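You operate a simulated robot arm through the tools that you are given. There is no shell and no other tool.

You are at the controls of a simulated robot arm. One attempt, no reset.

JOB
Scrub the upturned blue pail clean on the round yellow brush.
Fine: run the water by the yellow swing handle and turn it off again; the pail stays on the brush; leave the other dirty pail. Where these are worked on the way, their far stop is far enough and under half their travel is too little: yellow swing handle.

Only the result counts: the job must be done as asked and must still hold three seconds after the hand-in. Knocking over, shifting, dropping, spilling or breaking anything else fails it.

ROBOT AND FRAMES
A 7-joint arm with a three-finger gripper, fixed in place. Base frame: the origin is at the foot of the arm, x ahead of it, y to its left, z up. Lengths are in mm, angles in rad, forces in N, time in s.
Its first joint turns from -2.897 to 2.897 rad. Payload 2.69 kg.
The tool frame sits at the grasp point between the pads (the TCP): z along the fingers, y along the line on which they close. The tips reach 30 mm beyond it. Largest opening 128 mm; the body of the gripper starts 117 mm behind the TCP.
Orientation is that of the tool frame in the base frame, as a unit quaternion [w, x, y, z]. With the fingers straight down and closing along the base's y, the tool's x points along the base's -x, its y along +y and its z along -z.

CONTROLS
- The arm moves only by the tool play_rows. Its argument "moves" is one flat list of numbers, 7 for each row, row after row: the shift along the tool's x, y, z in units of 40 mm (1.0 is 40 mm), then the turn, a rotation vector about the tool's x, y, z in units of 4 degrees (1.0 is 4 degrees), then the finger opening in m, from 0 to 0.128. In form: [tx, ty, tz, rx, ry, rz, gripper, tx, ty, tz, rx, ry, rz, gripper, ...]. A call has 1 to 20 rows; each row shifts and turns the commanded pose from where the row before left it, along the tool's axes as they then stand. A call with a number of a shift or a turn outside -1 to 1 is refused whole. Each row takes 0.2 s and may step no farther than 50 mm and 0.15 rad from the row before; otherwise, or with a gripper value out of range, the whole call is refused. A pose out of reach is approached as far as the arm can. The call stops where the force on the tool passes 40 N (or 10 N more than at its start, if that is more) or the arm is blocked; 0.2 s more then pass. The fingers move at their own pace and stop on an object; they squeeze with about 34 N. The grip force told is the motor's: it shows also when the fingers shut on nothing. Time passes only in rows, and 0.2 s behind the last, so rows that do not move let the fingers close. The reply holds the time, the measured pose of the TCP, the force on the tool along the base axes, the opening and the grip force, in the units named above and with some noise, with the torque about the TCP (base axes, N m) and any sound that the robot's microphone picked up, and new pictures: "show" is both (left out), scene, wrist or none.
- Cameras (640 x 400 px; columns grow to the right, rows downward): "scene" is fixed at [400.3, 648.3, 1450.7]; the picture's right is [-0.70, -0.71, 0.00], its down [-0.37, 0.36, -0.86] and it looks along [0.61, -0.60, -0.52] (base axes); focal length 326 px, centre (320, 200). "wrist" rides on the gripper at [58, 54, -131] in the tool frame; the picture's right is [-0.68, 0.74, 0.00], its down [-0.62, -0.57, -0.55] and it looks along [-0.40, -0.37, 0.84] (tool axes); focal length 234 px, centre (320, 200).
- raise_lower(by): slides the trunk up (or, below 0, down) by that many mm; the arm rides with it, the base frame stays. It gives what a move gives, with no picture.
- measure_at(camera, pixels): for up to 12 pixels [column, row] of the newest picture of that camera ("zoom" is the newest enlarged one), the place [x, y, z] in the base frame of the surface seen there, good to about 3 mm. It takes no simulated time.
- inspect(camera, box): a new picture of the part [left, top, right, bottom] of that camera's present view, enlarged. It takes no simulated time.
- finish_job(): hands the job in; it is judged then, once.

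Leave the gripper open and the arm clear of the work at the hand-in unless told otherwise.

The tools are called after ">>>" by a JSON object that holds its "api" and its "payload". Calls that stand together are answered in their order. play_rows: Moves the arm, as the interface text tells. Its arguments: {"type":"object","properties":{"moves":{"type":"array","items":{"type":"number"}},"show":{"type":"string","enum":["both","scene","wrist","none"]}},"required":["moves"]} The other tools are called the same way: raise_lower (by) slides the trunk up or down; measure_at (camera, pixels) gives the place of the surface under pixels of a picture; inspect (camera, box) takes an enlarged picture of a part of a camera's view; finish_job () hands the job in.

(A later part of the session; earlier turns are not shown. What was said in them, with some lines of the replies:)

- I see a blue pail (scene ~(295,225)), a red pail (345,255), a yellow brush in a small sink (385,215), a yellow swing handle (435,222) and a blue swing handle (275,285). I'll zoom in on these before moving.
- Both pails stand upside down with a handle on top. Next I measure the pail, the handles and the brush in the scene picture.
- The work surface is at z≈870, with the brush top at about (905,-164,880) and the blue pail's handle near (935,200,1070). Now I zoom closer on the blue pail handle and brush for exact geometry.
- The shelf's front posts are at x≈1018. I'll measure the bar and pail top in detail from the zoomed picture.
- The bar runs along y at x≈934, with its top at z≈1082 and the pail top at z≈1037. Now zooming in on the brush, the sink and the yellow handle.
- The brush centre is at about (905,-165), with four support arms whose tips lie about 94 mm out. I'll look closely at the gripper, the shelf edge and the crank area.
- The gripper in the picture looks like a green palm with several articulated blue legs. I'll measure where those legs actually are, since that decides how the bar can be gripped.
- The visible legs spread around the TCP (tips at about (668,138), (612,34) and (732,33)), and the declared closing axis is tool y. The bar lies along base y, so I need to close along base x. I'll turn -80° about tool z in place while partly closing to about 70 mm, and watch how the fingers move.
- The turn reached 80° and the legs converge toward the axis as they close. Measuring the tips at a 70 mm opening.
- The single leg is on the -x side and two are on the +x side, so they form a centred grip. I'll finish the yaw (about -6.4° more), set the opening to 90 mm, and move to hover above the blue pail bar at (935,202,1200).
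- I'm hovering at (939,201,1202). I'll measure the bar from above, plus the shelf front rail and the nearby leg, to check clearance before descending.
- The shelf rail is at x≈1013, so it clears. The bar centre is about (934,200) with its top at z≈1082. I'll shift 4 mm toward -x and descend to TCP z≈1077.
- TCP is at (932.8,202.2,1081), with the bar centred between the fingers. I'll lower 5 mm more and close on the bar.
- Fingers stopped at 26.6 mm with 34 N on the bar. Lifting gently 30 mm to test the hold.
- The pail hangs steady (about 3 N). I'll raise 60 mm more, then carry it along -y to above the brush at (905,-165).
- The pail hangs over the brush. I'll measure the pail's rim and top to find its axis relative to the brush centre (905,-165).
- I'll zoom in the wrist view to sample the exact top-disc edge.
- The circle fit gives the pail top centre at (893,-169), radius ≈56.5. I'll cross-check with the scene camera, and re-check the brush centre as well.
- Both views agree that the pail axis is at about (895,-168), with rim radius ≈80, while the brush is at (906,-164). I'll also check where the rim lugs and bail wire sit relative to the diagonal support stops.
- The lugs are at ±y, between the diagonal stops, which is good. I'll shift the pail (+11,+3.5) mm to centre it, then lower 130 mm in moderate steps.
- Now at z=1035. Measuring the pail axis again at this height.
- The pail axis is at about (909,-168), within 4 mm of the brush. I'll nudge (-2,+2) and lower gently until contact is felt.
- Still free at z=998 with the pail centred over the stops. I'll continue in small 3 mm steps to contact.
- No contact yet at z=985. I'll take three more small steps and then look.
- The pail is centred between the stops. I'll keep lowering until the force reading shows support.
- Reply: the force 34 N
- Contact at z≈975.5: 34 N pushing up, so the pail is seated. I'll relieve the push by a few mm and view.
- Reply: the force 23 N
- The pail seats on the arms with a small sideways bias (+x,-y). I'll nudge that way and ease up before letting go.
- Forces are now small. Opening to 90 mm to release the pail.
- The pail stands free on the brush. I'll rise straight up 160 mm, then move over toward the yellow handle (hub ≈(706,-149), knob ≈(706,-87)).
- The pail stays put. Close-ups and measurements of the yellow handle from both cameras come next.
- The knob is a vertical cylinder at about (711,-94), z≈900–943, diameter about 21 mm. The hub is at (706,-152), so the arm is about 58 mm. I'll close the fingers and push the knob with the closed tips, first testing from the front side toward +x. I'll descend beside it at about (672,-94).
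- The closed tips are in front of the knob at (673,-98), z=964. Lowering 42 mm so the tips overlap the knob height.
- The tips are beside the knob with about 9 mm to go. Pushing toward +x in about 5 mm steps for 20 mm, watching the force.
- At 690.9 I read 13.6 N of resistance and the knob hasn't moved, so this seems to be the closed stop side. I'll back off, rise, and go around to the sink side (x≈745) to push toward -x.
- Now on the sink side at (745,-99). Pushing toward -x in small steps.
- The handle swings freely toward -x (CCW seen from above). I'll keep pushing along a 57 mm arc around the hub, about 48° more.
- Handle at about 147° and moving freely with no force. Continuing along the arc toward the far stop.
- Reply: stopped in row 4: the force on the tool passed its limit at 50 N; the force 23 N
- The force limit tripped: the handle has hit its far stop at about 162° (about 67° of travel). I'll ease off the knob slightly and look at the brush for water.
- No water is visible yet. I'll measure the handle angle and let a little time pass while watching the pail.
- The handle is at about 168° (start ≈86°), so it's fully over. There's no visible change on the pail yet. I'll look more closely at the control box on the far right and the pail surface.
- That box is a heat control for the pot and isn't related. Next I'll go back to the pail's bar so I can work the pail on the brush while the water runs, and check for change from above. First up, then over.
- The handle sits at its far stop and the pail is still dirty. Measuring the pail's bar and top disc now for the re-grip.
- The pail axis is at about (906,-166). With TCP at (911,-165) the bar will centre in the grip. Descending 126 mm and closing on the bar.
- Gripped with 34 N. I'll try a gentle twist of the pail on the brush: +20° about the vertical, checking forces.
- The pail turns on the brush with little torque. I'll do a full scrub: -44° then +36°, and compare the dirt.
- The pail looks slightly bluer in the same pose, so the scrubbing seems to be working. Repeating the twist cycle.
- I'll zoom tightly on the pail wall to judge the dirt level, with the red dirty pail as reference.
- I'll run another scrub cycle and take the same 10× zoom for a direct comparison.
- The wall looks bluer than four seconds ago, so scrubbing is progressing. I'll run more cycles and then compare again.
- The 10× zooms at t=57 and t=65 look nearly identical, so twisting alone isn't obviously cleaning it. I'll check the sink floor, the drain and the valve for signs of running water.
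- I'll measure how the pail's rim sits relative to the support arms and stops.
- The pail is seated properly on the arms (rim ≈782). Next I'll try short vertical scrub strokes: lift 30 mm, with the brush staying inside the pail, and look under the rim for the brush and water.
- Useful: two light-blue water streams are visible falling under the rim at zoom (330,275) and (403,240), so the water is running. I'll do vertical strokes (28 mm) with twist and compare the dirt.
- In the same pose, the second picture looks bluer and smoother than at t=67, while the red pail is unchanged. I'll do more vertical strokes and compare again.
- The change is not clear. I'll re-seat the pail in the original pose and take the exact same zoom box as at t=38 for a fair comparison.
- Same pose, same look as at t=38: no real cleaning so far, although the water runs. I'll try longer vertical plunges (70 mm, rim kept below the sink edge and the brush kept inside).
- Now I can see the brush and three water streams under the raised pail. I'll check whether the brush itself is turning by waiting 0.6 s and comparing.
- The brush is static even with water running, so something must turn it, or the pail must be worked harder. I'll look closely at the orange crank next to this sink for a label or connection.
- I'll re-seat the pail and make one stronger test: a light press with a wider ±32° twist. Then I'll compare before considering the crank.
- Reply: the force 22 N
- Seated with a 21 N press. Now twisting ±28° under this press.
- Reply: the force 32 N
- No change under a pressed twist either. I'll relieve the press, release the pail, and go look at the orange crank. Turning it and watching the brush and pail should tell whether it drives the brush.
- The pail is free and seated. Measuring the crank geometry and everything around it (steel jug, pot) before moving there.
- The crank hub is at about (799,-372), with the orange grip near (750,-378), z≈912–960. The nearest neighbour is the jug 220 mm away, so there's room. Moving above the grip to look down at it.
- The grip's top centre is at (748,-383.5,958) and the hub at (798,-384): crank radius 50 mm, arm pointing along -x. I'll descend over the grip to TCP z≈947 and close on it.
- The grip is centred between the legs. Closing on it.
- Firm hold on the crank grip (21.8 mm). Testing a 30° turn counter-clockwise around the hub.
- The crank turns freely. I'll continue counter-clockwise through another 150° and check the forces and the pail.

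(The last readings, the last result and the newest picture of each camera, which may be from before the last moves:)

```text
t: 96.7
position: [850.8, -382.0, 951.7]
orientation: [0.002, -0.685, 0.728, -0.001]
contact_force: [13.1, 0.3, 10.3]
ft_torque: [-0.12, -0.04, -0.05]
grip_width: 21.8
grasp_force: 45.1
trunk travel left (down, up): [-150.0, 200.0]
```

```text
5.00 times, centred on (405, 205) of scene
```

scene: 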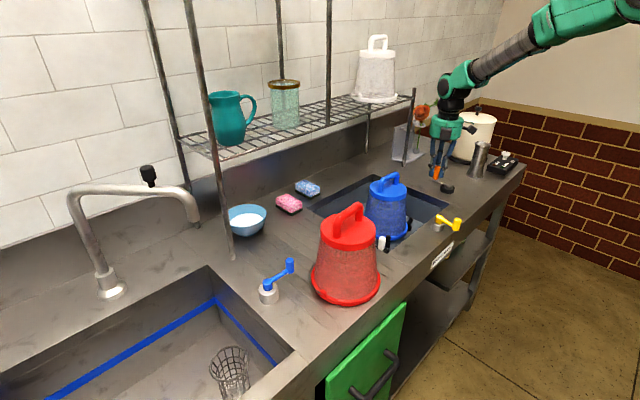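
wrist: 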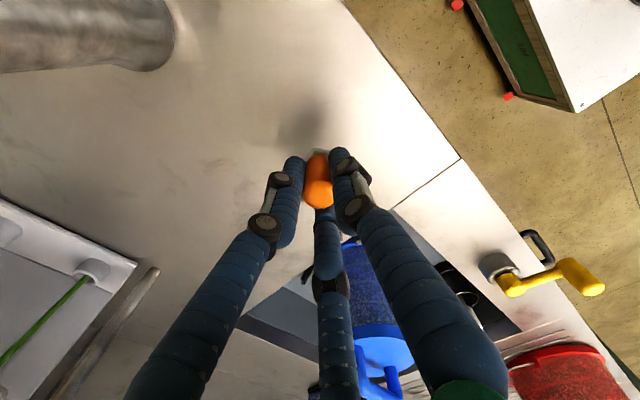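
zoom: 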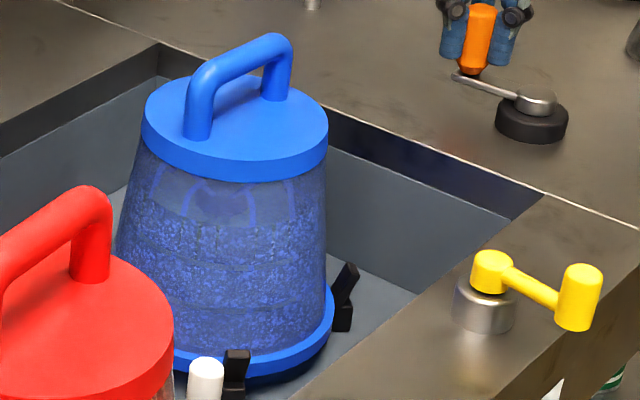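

Breakthrough: after half a turn of the crank the top band of the blue pail is clean, with the water jets visible inside. The crank drives the brush, so I'll keep cranking.

>>> {"api": "play_rows", "payload": {"moves": [-0.3202, 0.0322, 0, 0, 0, 0, 0, -0.2932, 0.143, 0, 0, 0, 0, 0, -0.2462, 0.214, 0, 0, 0, 0, 0, -0.1824, 0.2704, 0, 0, 0, 0, 0, -0.1062, 0.3084, 0, 0, 0, 0, 0, -0.0228, 0.3254, 0, 0, 0, 0, 0, 0.0622, 0.3202, 0, 0, 0, 0, 0, 0.143, 0.2932, 0, 0, 0, 0, 0, 0.214, 0.2462, 0, 0, 0, 0, 0, 0.2704, 0.1824, 0, 0, 0, 0, 0, 0.3084, 0.1062, 0, 0, 0, 0, 0, 0.3254, 0.0228, 0, 0, 0, 0, 0, 0.3202, -0.0622, 0, 0, 0, 0, 0, 0.2932, -0.143, 0, 0, 0, 0, 0, 0.2462, -0.214, 0, 0, 0, 0, 0, 0.1824, -0.2704, 0, 0, 0, 0, 0, 0.1062, -0.3084, 0, 0, 0, 0, 0, 0.0228, -0.3254, 0, 0, 0, 0, 0, -0.0622, -0.3202, 0, 0, 0, 0, 0, -0.143, -0.2932, 0, 0, 0, 0, 0], "show": "scene"}}

>>> {"api": "inspect", "payload": {"camera": "scene", "box": [345, 165, 465, 245]}}

```text
t: 100.8
position: [826.2, -427.3, 950.7]
orientation: [0.002, -0.685, 0.728, -0.001]
contact_force: [14.5, -22.1, -1.8]
ft_torque: [-1.09, -0.94, 0.02]
grip_width: 21.5
grasp_force: 45.0
trunk travel left (down, up): [-150.0, 200.0]
```

scene: 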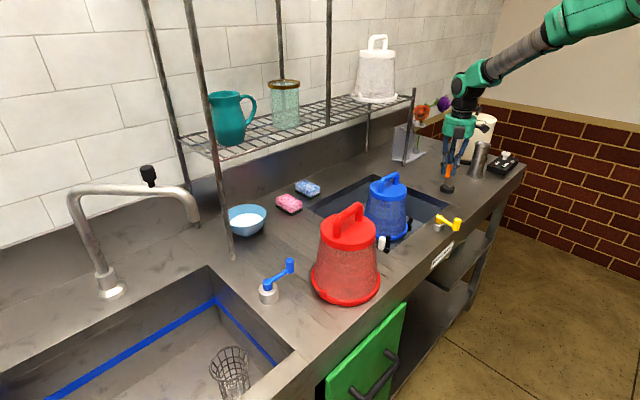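

```text
5.00 times, centred on (405, 205) of scene
```

zoom: 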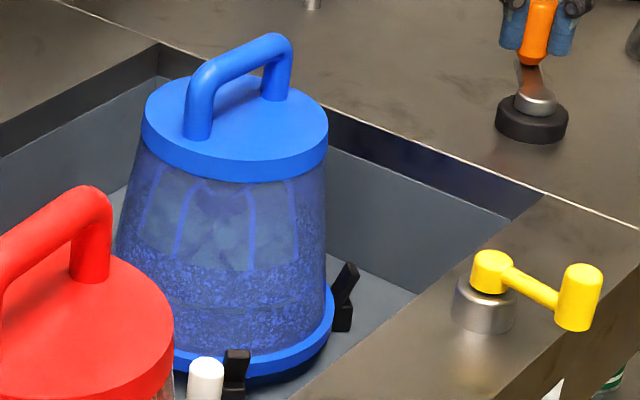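

The upper half of the pail is clean now. I feel some radial strain on the grip (about 26 N outward), so I'll correct the circle centre by a few mm and keep turning.

>>> {"api": "play_rows", "payload": {"moves": [-0.168, -0.2618, 0, 0, 0, 0, 0, -0.2254, -0.1971, 0, 0, 0, 0, 0, -0.313, -0.1078, 0, 0, 0, 0, 0, -0.3302, -0.0231, 0, 0, 0, 0, 0, -0.3249, 0.0632, 0, 0, 0, 0, 0, -0.2975, 0.1451, 0, 0, 0, 0, 0, -0.2498, 0.2172, 0, 0, 0, 0, 0, -0.1851, 0.2744, 0, 0, 0, 0, 0, -0.1078, 0.313, 0, 0, 0, 0, 0, -0.0231, 0.3302, 0, 0, 0, 0, 0], "show": "none"}}

```text
t: 103.0
position: [799.9, -335.0, 951.4]
orientation: [0.001, -0.685, 0.729, 0.0]
contact_force: [-0.9, 28.8, 6.1]
ft_torque: [1.29, 0.17, 0.01]
grip_width: 21.8
grasp_force: 45.0
trunk travel left (down, up): [-150.0, 200.0]
```

The radial pull persists (29 N outward at 93°), so my circle runs a bit small. I'll widen the commanded radius by 4 mm and continue in shorter calls.

>>> {"api": "play_rows", "payload": {"moves": [-0.0316, 0.3564, 0, 0, 0, 0, 0, 0.1565, 0.3209, 0, 0, 0, 0, 0, 0.2342, 0.2694, 0, 0, 0, 0, 0, 0.296, 0.1996, 0, 0, 0, 0, 0, 0.3375, 0.1162, 0, 0, 0, 0, 0, 0.3561, 0.0249, 0, 0, 0, 0, 0, 0.3504, -0.0681, 0, 0, 0, 0, 0, 0.3209, -0.1565, 0, 0, 0, 0, 0], "show": "scene"}}

>>> {"api": "inspect", "payload": {"camera": "scene", "box": [345, 165, 465, 245]}}

```text
t: 104.7
position: [750.5, -397.0, 951.9]
orientation: [0.002, -0.686, 0.728, -0.004]
contact_force: [9.5, 1.7, -7.9]
ft_torque: [0.1, -1.26, -0.01]
grip_width: 22.0
grasp_force: 44.9
trunk travel left (down, up): [-150.0, 200.0]
stopped in row 8: the force on the tool passed its limit at 43 N (the readings are from after the stop); the commanded pose is now the measured one
```

scene: 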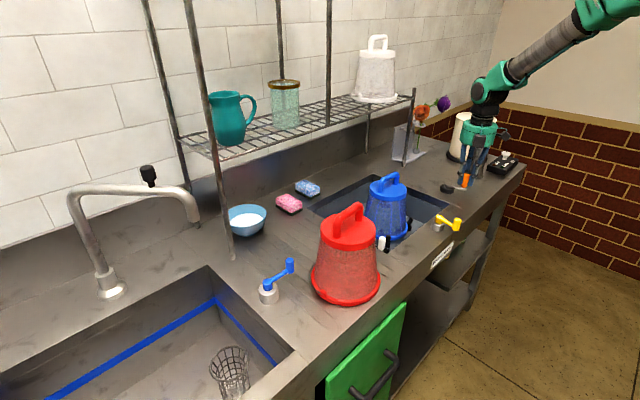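

```text
5.00 times, centred on (405, 205) of scene
```

zoom: 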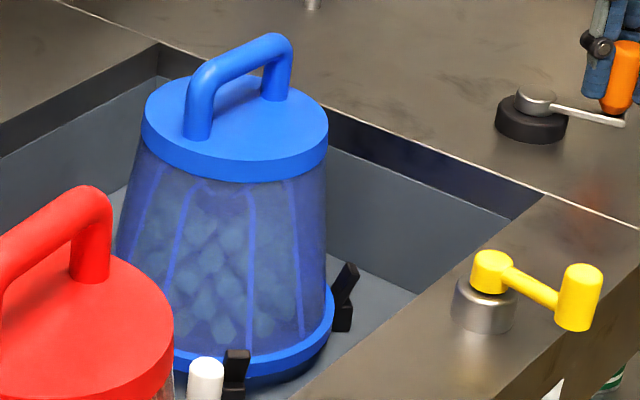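

The force limit tripped near 195° (the radius was now too large there), but the pail appears fully clean: the brush and jets are visible right through the wall. Zooming in to check for any remaining dirt.

>>> {"api": "inspect", "payload": {"camera": "scene", "box": [364, 195, 414, 245]}}

>>> {"api": "inspect", "payload": {"camera": "wrist", "box": [270, 200, 460, 390]}}

```text
8.00 times, centred on (389, 220) of scene
```

zoom: 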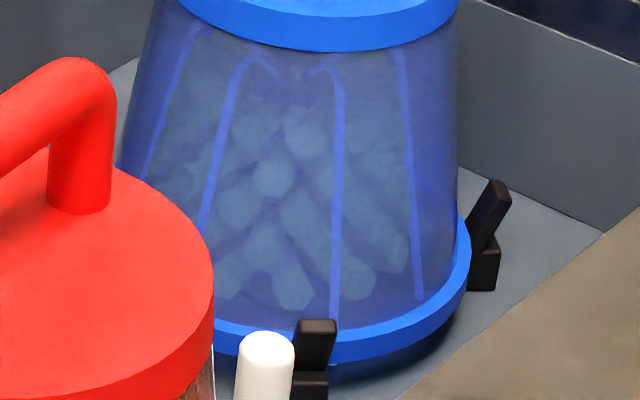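

```text
2.11 times, centred on (365, 295) of wrist
```

zoom: 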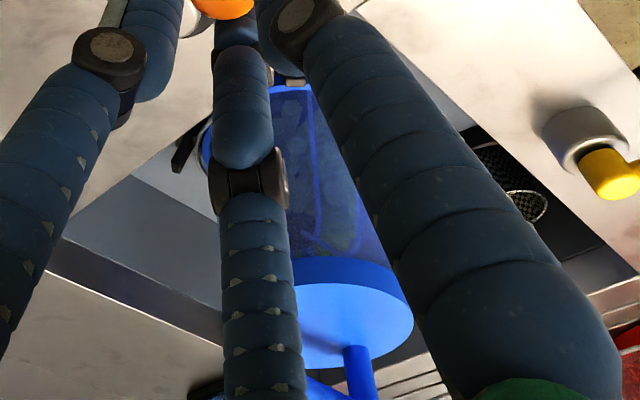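

The pail wall is clear everywhere I can see. For margin I'll crank most of another turn, with the radius near 51.5 mm and force checks along the way.

>>> {"api": "play_rows", "payload": {"moves": [0.3055, -0.1399, 0, 0, 0, 0, 0, 0.2589, -0.2142, 0, 0, 0, 0, 0, 0.1946, -0.2739, 0, 0, 0, 0, 0, 0.1171, -0.3149, 0, 0, 0, 0, 0, 0.0316, -0.3345, 0, 0, 0, 0, 0, -0.056, -0.3313, 0, 0, 0, 0, 0], "show": "none"}}

```text
t: 106.1
position: [811.2, -433.1, 951.2]
orientation: [0.003, -0.686, 0.728, -0.001]
contact_force: [-5.0, 21.4, -9.2]
ft_torque: [0.26, 0.26, 0.02]
grip_width: 21.8
grasp_force: 44.3
trunk travel left (down, up): [-150.0, 200.0]
```

Correcting 3 mm inward and continuing.

>>> {"api": "play_rows", "payload": {"moves": [-0.2147, -0.301, 0, 0, 0, 0, 0, -0.2103, -0.2543, 0, 0, 0, 0, 0, -0.269, -0.1912, 0, 0, 0, 0, 0, -0.3093, -0.115, 0, 0, 0, 0, 0, -0.3285, -0.0311, 0, 0, 0, 0, 0], "show": "none"}}

```text
t: 107.3
position: [849.4, -386.4, 951.8]
orientation: [0.002, -0.687, 0.727, -0.001]
contact_force: [-15.8, 0.0, -27.8]
ft_torque: [-0.4, 0.47, -0.01]
grip_width: 21.9
grasp_force: 45.1
trunk travel left (down, up): [-150.0, 200.0]
```

Small up-pull and radial strain; easing 2 mm down and 2 mm inward, then continuing.

>>> {"api": "play_rows", "payload": {"moves": [0, 0.06, 0.08, 0, 0, 0, 0, 0, 0, 0, 0, 0, 0, 0], "show": "none"}}

```text
t: 107.9
position: [849.8, -385.5, 951.4]
orientation: [0.003, -0.686, 0.728, -0.004]
contact_force: [-6.9, 1.1, -16.9]
ft_torque: [0.06, 0.23, 0.01]
grip_width: 22.1
grasp_force: 45.0
trunk travel left (down, up): [-150.0, 200.0]
```

>>> {"api": "play_rows", "payload": {"moves": [-0.3254, 0.075, 0.06, 0, 0, 0, 0, -0.3, 0.1374, 0.02, 0, 0, 0, 0, -0.2543, 0.2103, 0, 0, 0, 0, 0, -0.1912, 0.269, 0, 0, 0, 0, 0, -0.115, 0.3093, 0, 0, 0, 0, 0, -0.0311, 0.3285, 0, 0, 0, 0, 0], "show": "scene"}}

>>> {"api": "inspect", "payload": {"camera": "scene", "box": [345, 165, 465, 245]}}

```text
t: 109.2
position: [810.2, -336.0, 951.8]
orientation: [0.006, -0.686, 0.728, -0.008]
contact_force: [1.2, 1.2, 8.6]
ft_torque: [-0.19, 0.23, 0.05]
grip_width: 21.9
grasp_force: 44.8
trunk travel left (down, up): [-150.0, 200.0]
stopped in row 6: the force on the tool passed its limit at 42 N (the readings are from after the stop); the commanded pose is now the measured one
```

scene: 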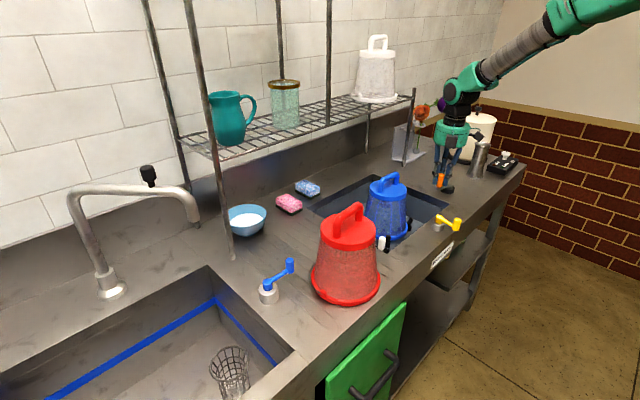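

```text
5.00 times, centred on (405, 205) of scene
```

zoom: 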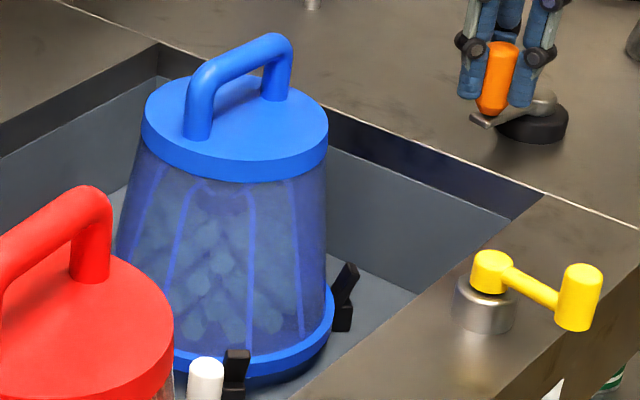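

The pail stays clean. That's about 245° of extra cranking, plenty. Now I release the crank grip, rise clear, and next turn the water off.

>>> {"api": "play_rows", "payload": {"moves": [0, 0, 0, 0, 0, 0, 0.05, 0, 0, 0, 0, 0, 0, 0.08, 0, 0, 0, 0, 0, 0, 0.08, 0, 0, -0.5, 0, 0, 0, 0.08, 0, 0, -0.8, 0, 0, 0, 0.08, 0, 0, -0.9, 0, 0, 0, 0.08, 0, 0, -0.9, 0, 0, 0, 0.08, 0, 0, -0.6, 0, 0, 0, 0.08]}}

>>> {"api": "inspect", "payload": {"camera": "scene", "box": [420, 195, 480, 245]}}

```text
t: 111.0
position: [803.3, -335.8, 1100.7]
orientation: [0.005, -0.686, 0.728, -0.006]
contact_force: [0.2, 0.1, 0.7]
ft_torque: [0.01, -0.02, 0.02]
grip_width: 80.4
grasp_force: 0.2
trunk travel left (down, up): [-150.0, 200.0]
```

scene: 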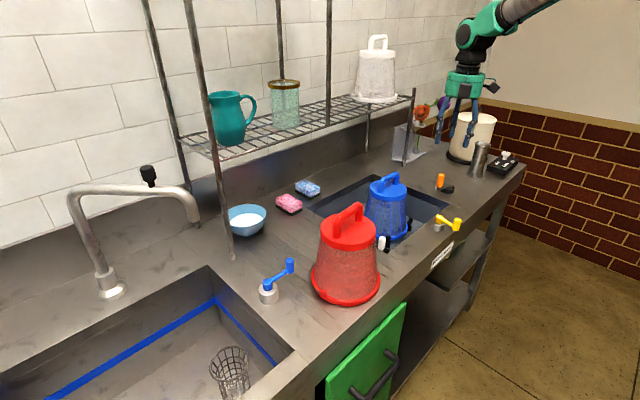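
wrist: 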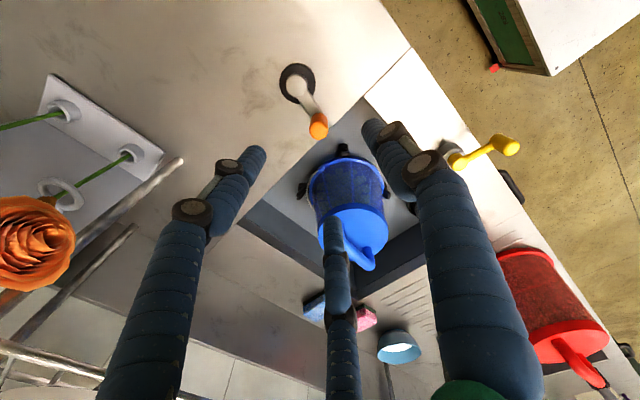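

```text
8.00 times, centred on (450, 220) of scene
```

zoom: 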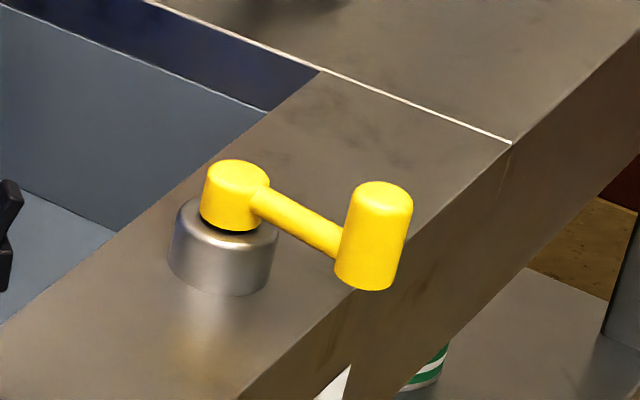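

The handle is still at its far stop (open). I'll zoom the pail from this side in the wrist view to verify it's clean on this face too.

>>> {"api": "inspect", "payload": {"camera": "wrist", "box": [290, 130, 410, 280]}}

>>> {"api": "measure_at", "payload": {"camera": "zoom", "pixels": [[373, 185], [235, 185], [390, 230], [280, 215]]}}

```text
2.67 times, centred on (350, 205) of wrist
```

zoom: 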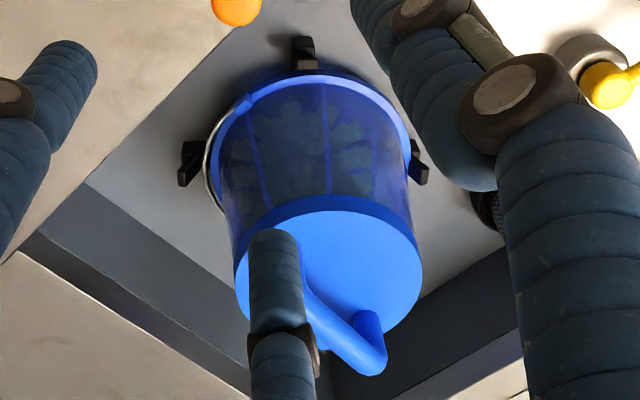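

```text
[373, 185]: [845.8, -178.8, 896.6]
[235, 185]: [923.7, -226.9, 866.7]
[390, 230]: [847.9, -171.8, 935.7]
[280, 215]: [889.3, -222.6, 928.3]
```

Clean on this side as well. Next is turning off the water: move to the -y side of the knob (knob ≈(652,-143)), fingers closed, hovering at (651,-175).

>>> {"api": "play_rows", "payload": {"moves": [0, 0, 0, -0.22, 0, 0, 0.03, -0.475, 0.504, 0, 0, 0, 0, 0.0, -0.475, 0.504, 0, 0, 0, 0, 0.0, -0.475, 0.504, 0, 0, 0, 0, 0.0, -0.475, 0.504, 0, 0, 0, 0, 0.0, -0.475, 0.504, 0, 0, 0, 0, 0.0, -0.475, 0.504, 0, 0, 0, 0, 0.0, -0.475, 0.504, 0, 0, 0, 0, 0.0, -0.475, 0.504, 0, 0, 0, 0, 0.0, 0, 0, 0, 0, 0, 0, 0.0]}}

```text
t: 113.2
position: [651.8, -173.9, 1098.3]
orientation: [-0.002, -0.686, 0.728, 0.0]
contact_force: [-0.3, -0.4, 0.2]
ft_torque: [-0.07, -0.03, 0.01]
grip_width: 1.8
grasp_force: 31.8
trunk travel left (down, up): [-150.0, 200.0]
```

scene: 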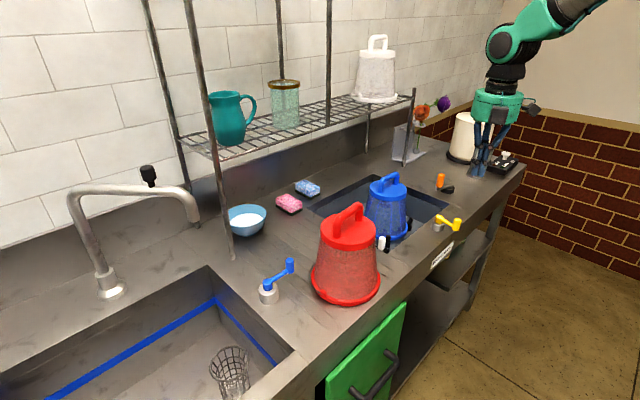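
wrist: 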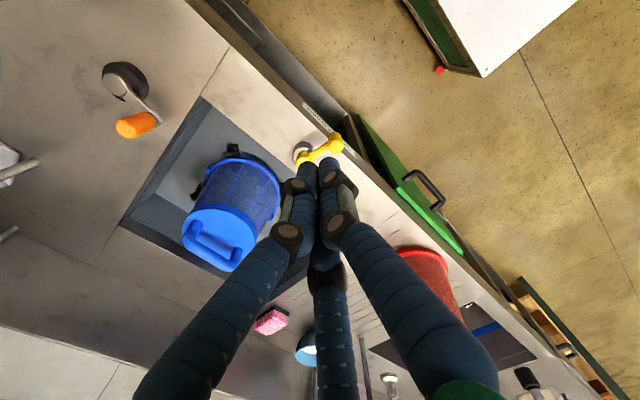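

>>> {"api": "measure_at", "payload": {"camera": "wrist", "pixels": [[338, 144], [335, 140], [303, 152], [320, 152]]}}

>>> {"api": "play_rows", "payload": {"moves": [0.15, 0, 0.8, 0, 0, 0, 0.0, 0, 0, 0.8, 0, 0, 0, 0.0, 0, 0, 0.8, 0, 0, 0, 0.0, 0, 0, 0.7, 0, 0, 0, 0.0, 0, 0, 0, 0, 0, 0, 0.0]}}

>>> {"api": "inspect", "payload": {"camera": "scene", "box": [415, 175, 505, 245]}}

```text
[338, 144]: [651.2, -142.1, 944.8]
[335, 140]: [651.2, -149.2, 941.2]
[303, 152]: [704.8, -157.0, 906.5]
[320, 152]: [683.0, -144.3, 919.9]
```

```text
t: 114.4
position: [652.1, -182.4, 973.1]
orientation: [-0.001, -0.686, 0.727, 0.0]
contact_force: [0.8, -0.2, -0.1]
ft_torque: [0.02, 0.0, 0.03]
grip_width: 2.2
grasp_force: 31.9
trunk travel left (down, up): [-150.0, 200.0]
```

scene: 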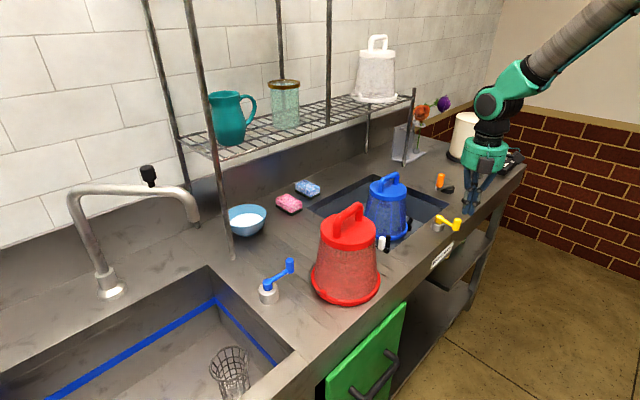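
wrist: 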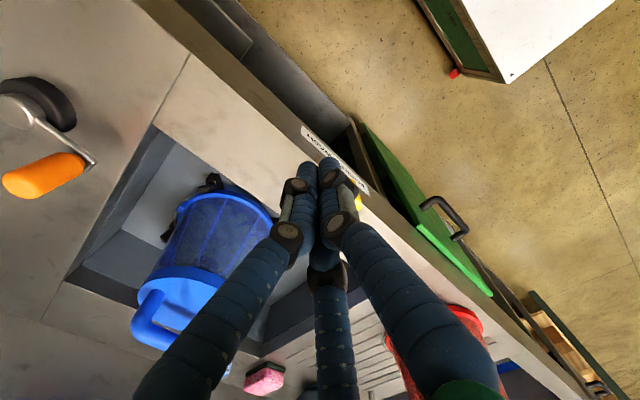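

```text
5.71 times, centred on (460, 210) of scene
```

zoom: 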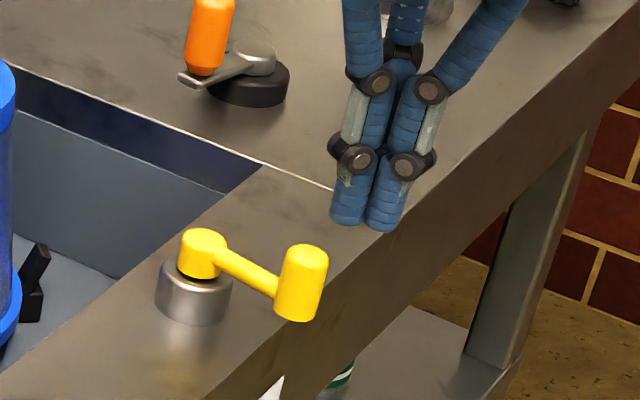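

The knob is at (651.5,-144). I'll lower 50 mm beside it, approach to contact, then push it back clockwise along the arc for the first 24°.

>>> {"api": "play_rows", "payload": {"moves": [0, 0, 0.62, 0, 0, 0, 0.0, 0, 0, 0.62, 0, 0, 0, 0.0, -0.2, 0.033, 0, 0, 0, 0, 0.0, -0.2, 0.033, 0, 0, 0, 0, 0.0, -0.1463, 0.0351, 0, 0, 0, 0, 0.0, -0.1492, 0.0196, 0, 0, 0, 0, 0.0, -0.1505, 0.0039, 0, 0, 0, 0, 0.0, -0.15, -0.0118, 0, 0, 0, 0, 0.0, 0, 0, 0, 0, 0, 0, 0.0]}}

>>> {"api": "inspect", "payload": {"camera": "scene", "box": [405, 185, 485, 250]}}

```text
t: 116.4
position: [651.6, -140.8, 922.7]
orientation: [-0.001, -0.686, 0.728, -0.001]
contact_force: [0.0, 0.1, -1.0]
ft_torque: [0.01, 0.01, -0.01]
grip_width: 2.1
grasp_force: 31.2
trunk travel left (down, up): [-150.0, 200.0]
```

scene: 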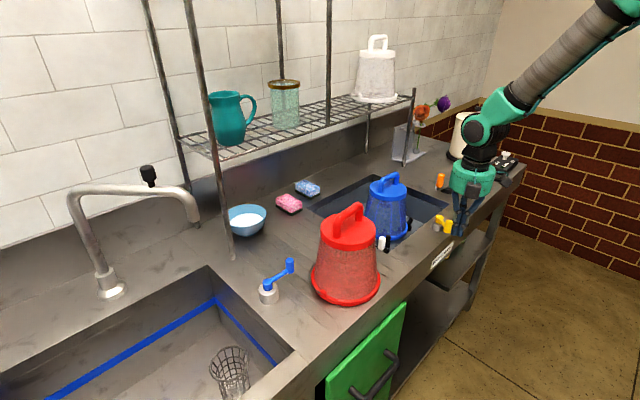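
wrist: 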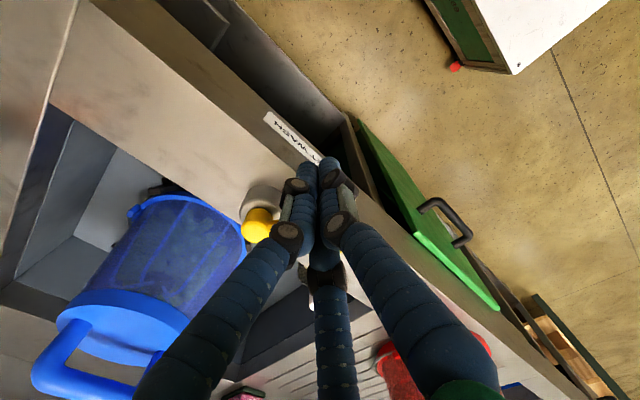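

```text
6.15 times, centred on (445, 218) of scene
```

zoom: 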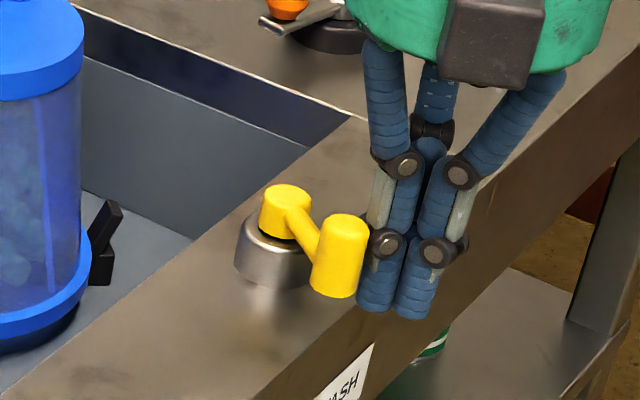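

The handle follows back (knob now ≈147°). Continuing the clockwise arc another 48°.

>>> {"api": "play_rows", "payload": {"moves": [-0.148, -0.0274, 0, 0, 0, 0, 0.0, -0.1443, -0.0427, 0, 0, 0, 0, 0.0, -0.139, -0.0576, 0, 0, 0, 0, 0.0, -0.1323, -0.0718, 0, 0, 0, 0, 0.0, -0.124, -0.0852, 0, 0, 0, 0, 0.0, -0.1144, -0.0977, 0, 0, 0, 0, 0.0, -0.1036, -0.1092, 0, 0, 0, 0, 0.0, -0.0916, -0.1194, 0, 0, 0, 0, 0.0, 0, 0, 0, 0, 0, 0, 0.0]}}

>>> {"api": "inspect", "payload": {"camera": "scene", "box": [405, 185, 485, 250]}}

```text
t: 118.4
position: [679.2, -101.2, 922.9]
orientation: [-0.001, -0.686, 0.728, -0.001]
contact_force: [0.1, 0.5, -0.7]
ft_torque: [-0.01, -0.02, 0.03]
grip_width: 2.3
grasp_force: 31.3
trunk travel left (down, up): [-150.0, 200.0]
```

scene: 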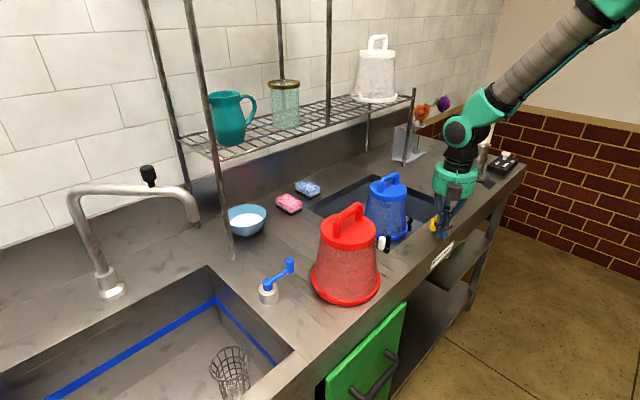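
wrist: 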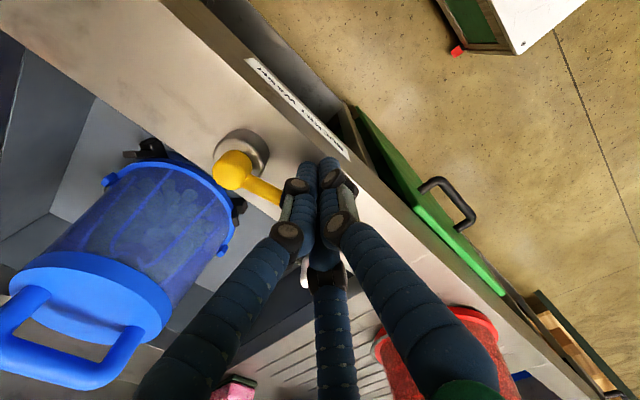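

```text
6.15 times, centred on (445, 218) of scene
```

zoom: 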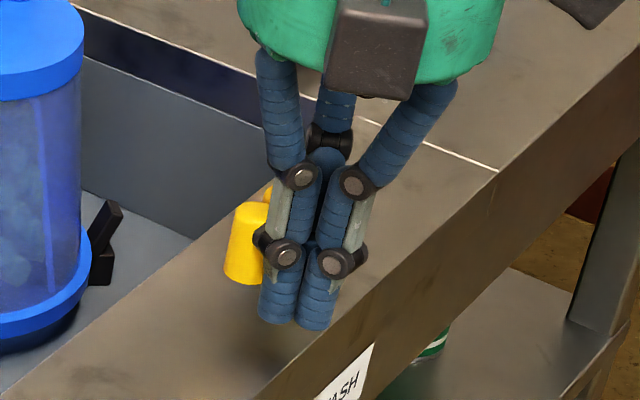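

The knob is at about 97°, near its closed stop. I'll push the last 12° and a bit more, aiming for about 15 N against the stop.

>>> {"api": "play_rows", "payload": {"moves": [-0.0786, -0.1283, 0, 0, 0, 0, 0.0, -0.0648, -0.1358, 0, 0, 0, 0, 0.0, 0, 0, 0, 0, 0, 0, 0.0], "show": "none"}}

```text
t: 119.2
position: [690.5, -95.2, 922.9]
orientation: [-0.001, -0.686, 0.728, 0.0]
contact_force: [-3.3, -0.5, 0.1]
ft_torque: [0.0, 0.07, 0.02]
grip_width: 2.1
grasp_force: 31.2
trunk travel left (down, up): [-150.0, 200.0]
```

The push is starting to meet the stop (3 N). Another 3–4 mm to seat it firmly closed.

>>> {"api": "play_rows", "payload": {"moves": [-0.015, -0.05, 0, 0, 0, 0, 0.0, -0.015, -0.05, 0, 0, 0, 0, 0.0, 0, 0, 0, 0, 0, 0, 0.0]}}

>>> {"api": "inspect", "payload": {"camera": "scene", "box": [345, 165, 465, 245]}}

```text
t: 120.0
position: [692.4, -94.9, 923.9]
orientation: [-0.002, -0.685, 0.728, 0.001]
contact_force: [-24.5, 1.6, -4.5]
ft_torque: [-0.06, 0.11, 0.17]
grip_width: 2.3
grasp_force: 31.6
trunk travel left (down, up): [-150.0, 200.0]
```

scene: 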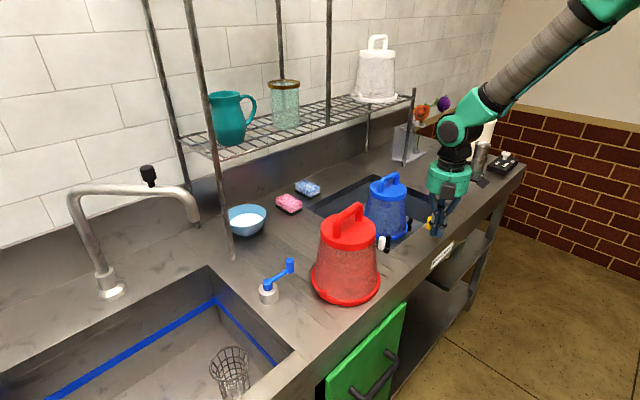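
wrist: 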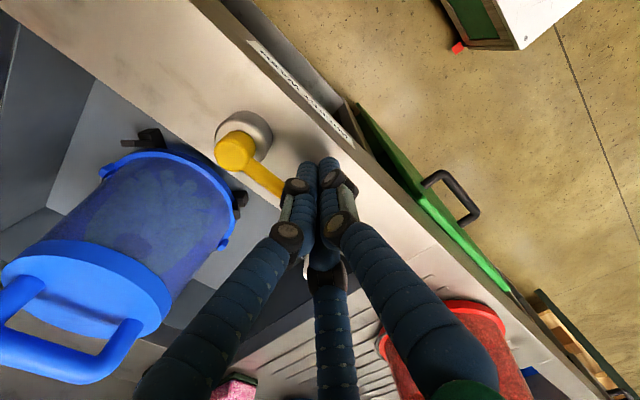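

```text
5.00 times, centred on (405, 205) of scene
```

zoom: 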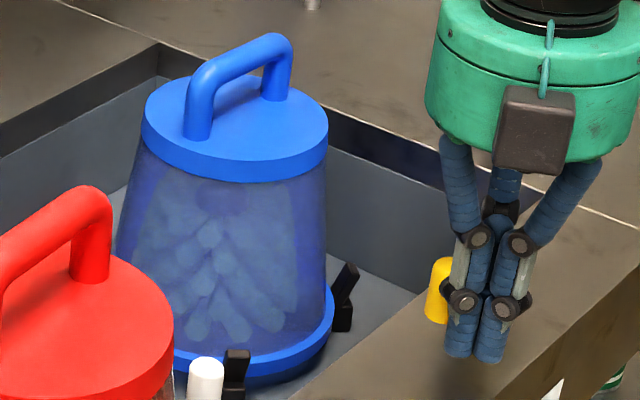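

At the closed stop with 24 N, and the water streams inside the pail have gone, so the water is off. Backing off the knob, rising, then opening the gripper clear of the work.

>>> {"api": "play_rows", "payload": {"moves": [0, 0.4, 0, 0, 0, 0, 0.0, 0, 0.1, -0.4, 0, 0, 0, 0.0, 0, 0, -0.9, 0, 0, 0, 0.0, 0, 0, -0.9, 0, 0, 0, 0.0, 0, 0, -0.9, 0, 0, 0, 0.0, 0, 0, -0.9, 0, 0, 0, 0.0, 0, 0, -0.9, 0, 0, 0, 0.06, 0, 0, -0.9, 0, 0, 0, 0.128, 0, 0, -0.9, 0, 0, 0, 0.128, 0, 0, -0.9, 0, 0, 0, 0.128, 0, 0, 0, 0, 0, 0, 0.128]}}

>>> {"api": "inspect", "payload": {"camera": "scene", "box": [345, 165, 465, 245]}}

>>> {"api": "inspect", "payload": {"camera": "scene", "box": [364, 195, 414, 245]}}

```text
t: 122.4
position: [671.9, -94.3, 1228.9]
orientation: [0.0, -0.686, 0.728, -0.001]
contact_force: [0.3, -0.2, 0.1]
ft_torque: [-0.01, -0.04, -0.01]
grip_width: 128.2
grasp_force: 0.1
trunk travel left (down, up): [-150.0, 200.0]
```

scene: 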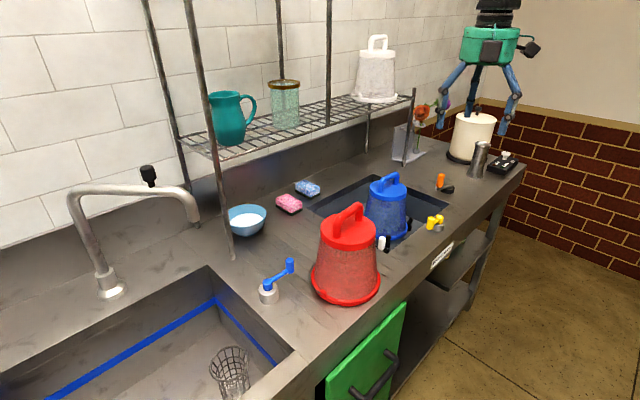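
wrist: 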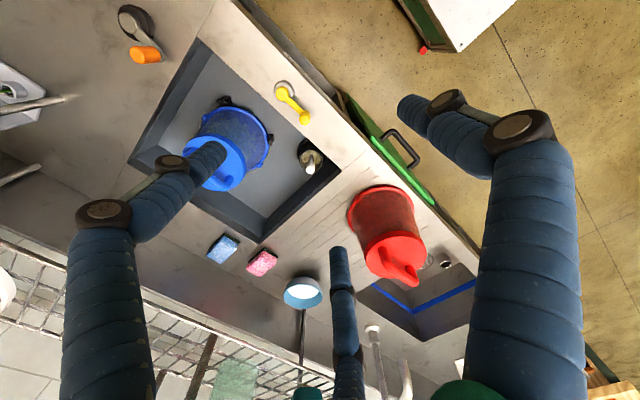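

```text
5.00 times, centred on (405, 205) of scene
```

zoom: 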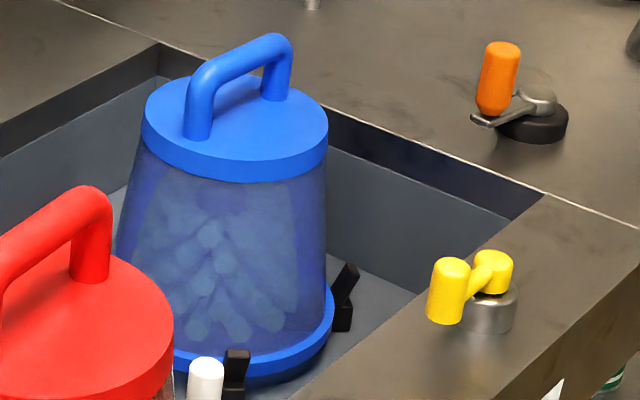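

```text
8.00 times, centred on (389, 220) of scene
```

zoom: 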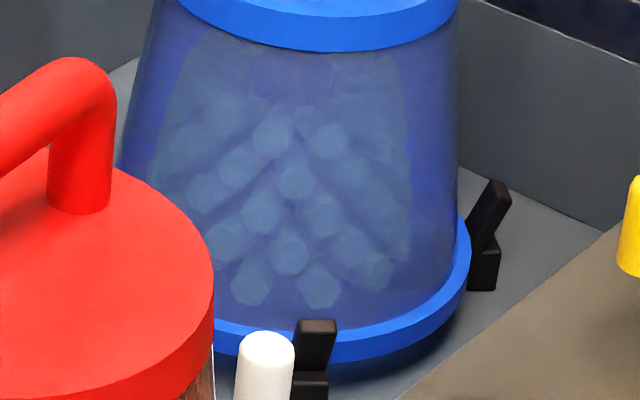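

Everything checks out:
- The blue pail is clear and seated on the brush.
- The yellow handle is back at its original closed stop and no water is flowing.
- The red pail and the other items are untouched.
- The gripper is open and well above the work.

Handing in.

>>> {"api": "finish_job", "payload": {}}

```text
The job is handed in.
```

The blue pail is scrubbed clean and handed in. It looks clear on every side I could see, and it's still sitting on the yellow brush.

- **Water:** I swung the yellow handle to its far stop to run the water. Afterwards I pushed it back to its closed stop, and the streams inside the pail stopped.
- **Scrubbing:** Twisting and lifting the pail by hand did nothing, because the brush only turns with the orange crank beside that sink. About two and a half turns of the crank with the water on cleaned it, including some extra after it already looked clear.
- **Left as is:** The red pail and everything else look untouched. The crank now rests about 100° away from where it started, because I didn't turn it back. Your note didn't mention the crank, so that is the one change you might not expect.

The gripper is open and well above the work.
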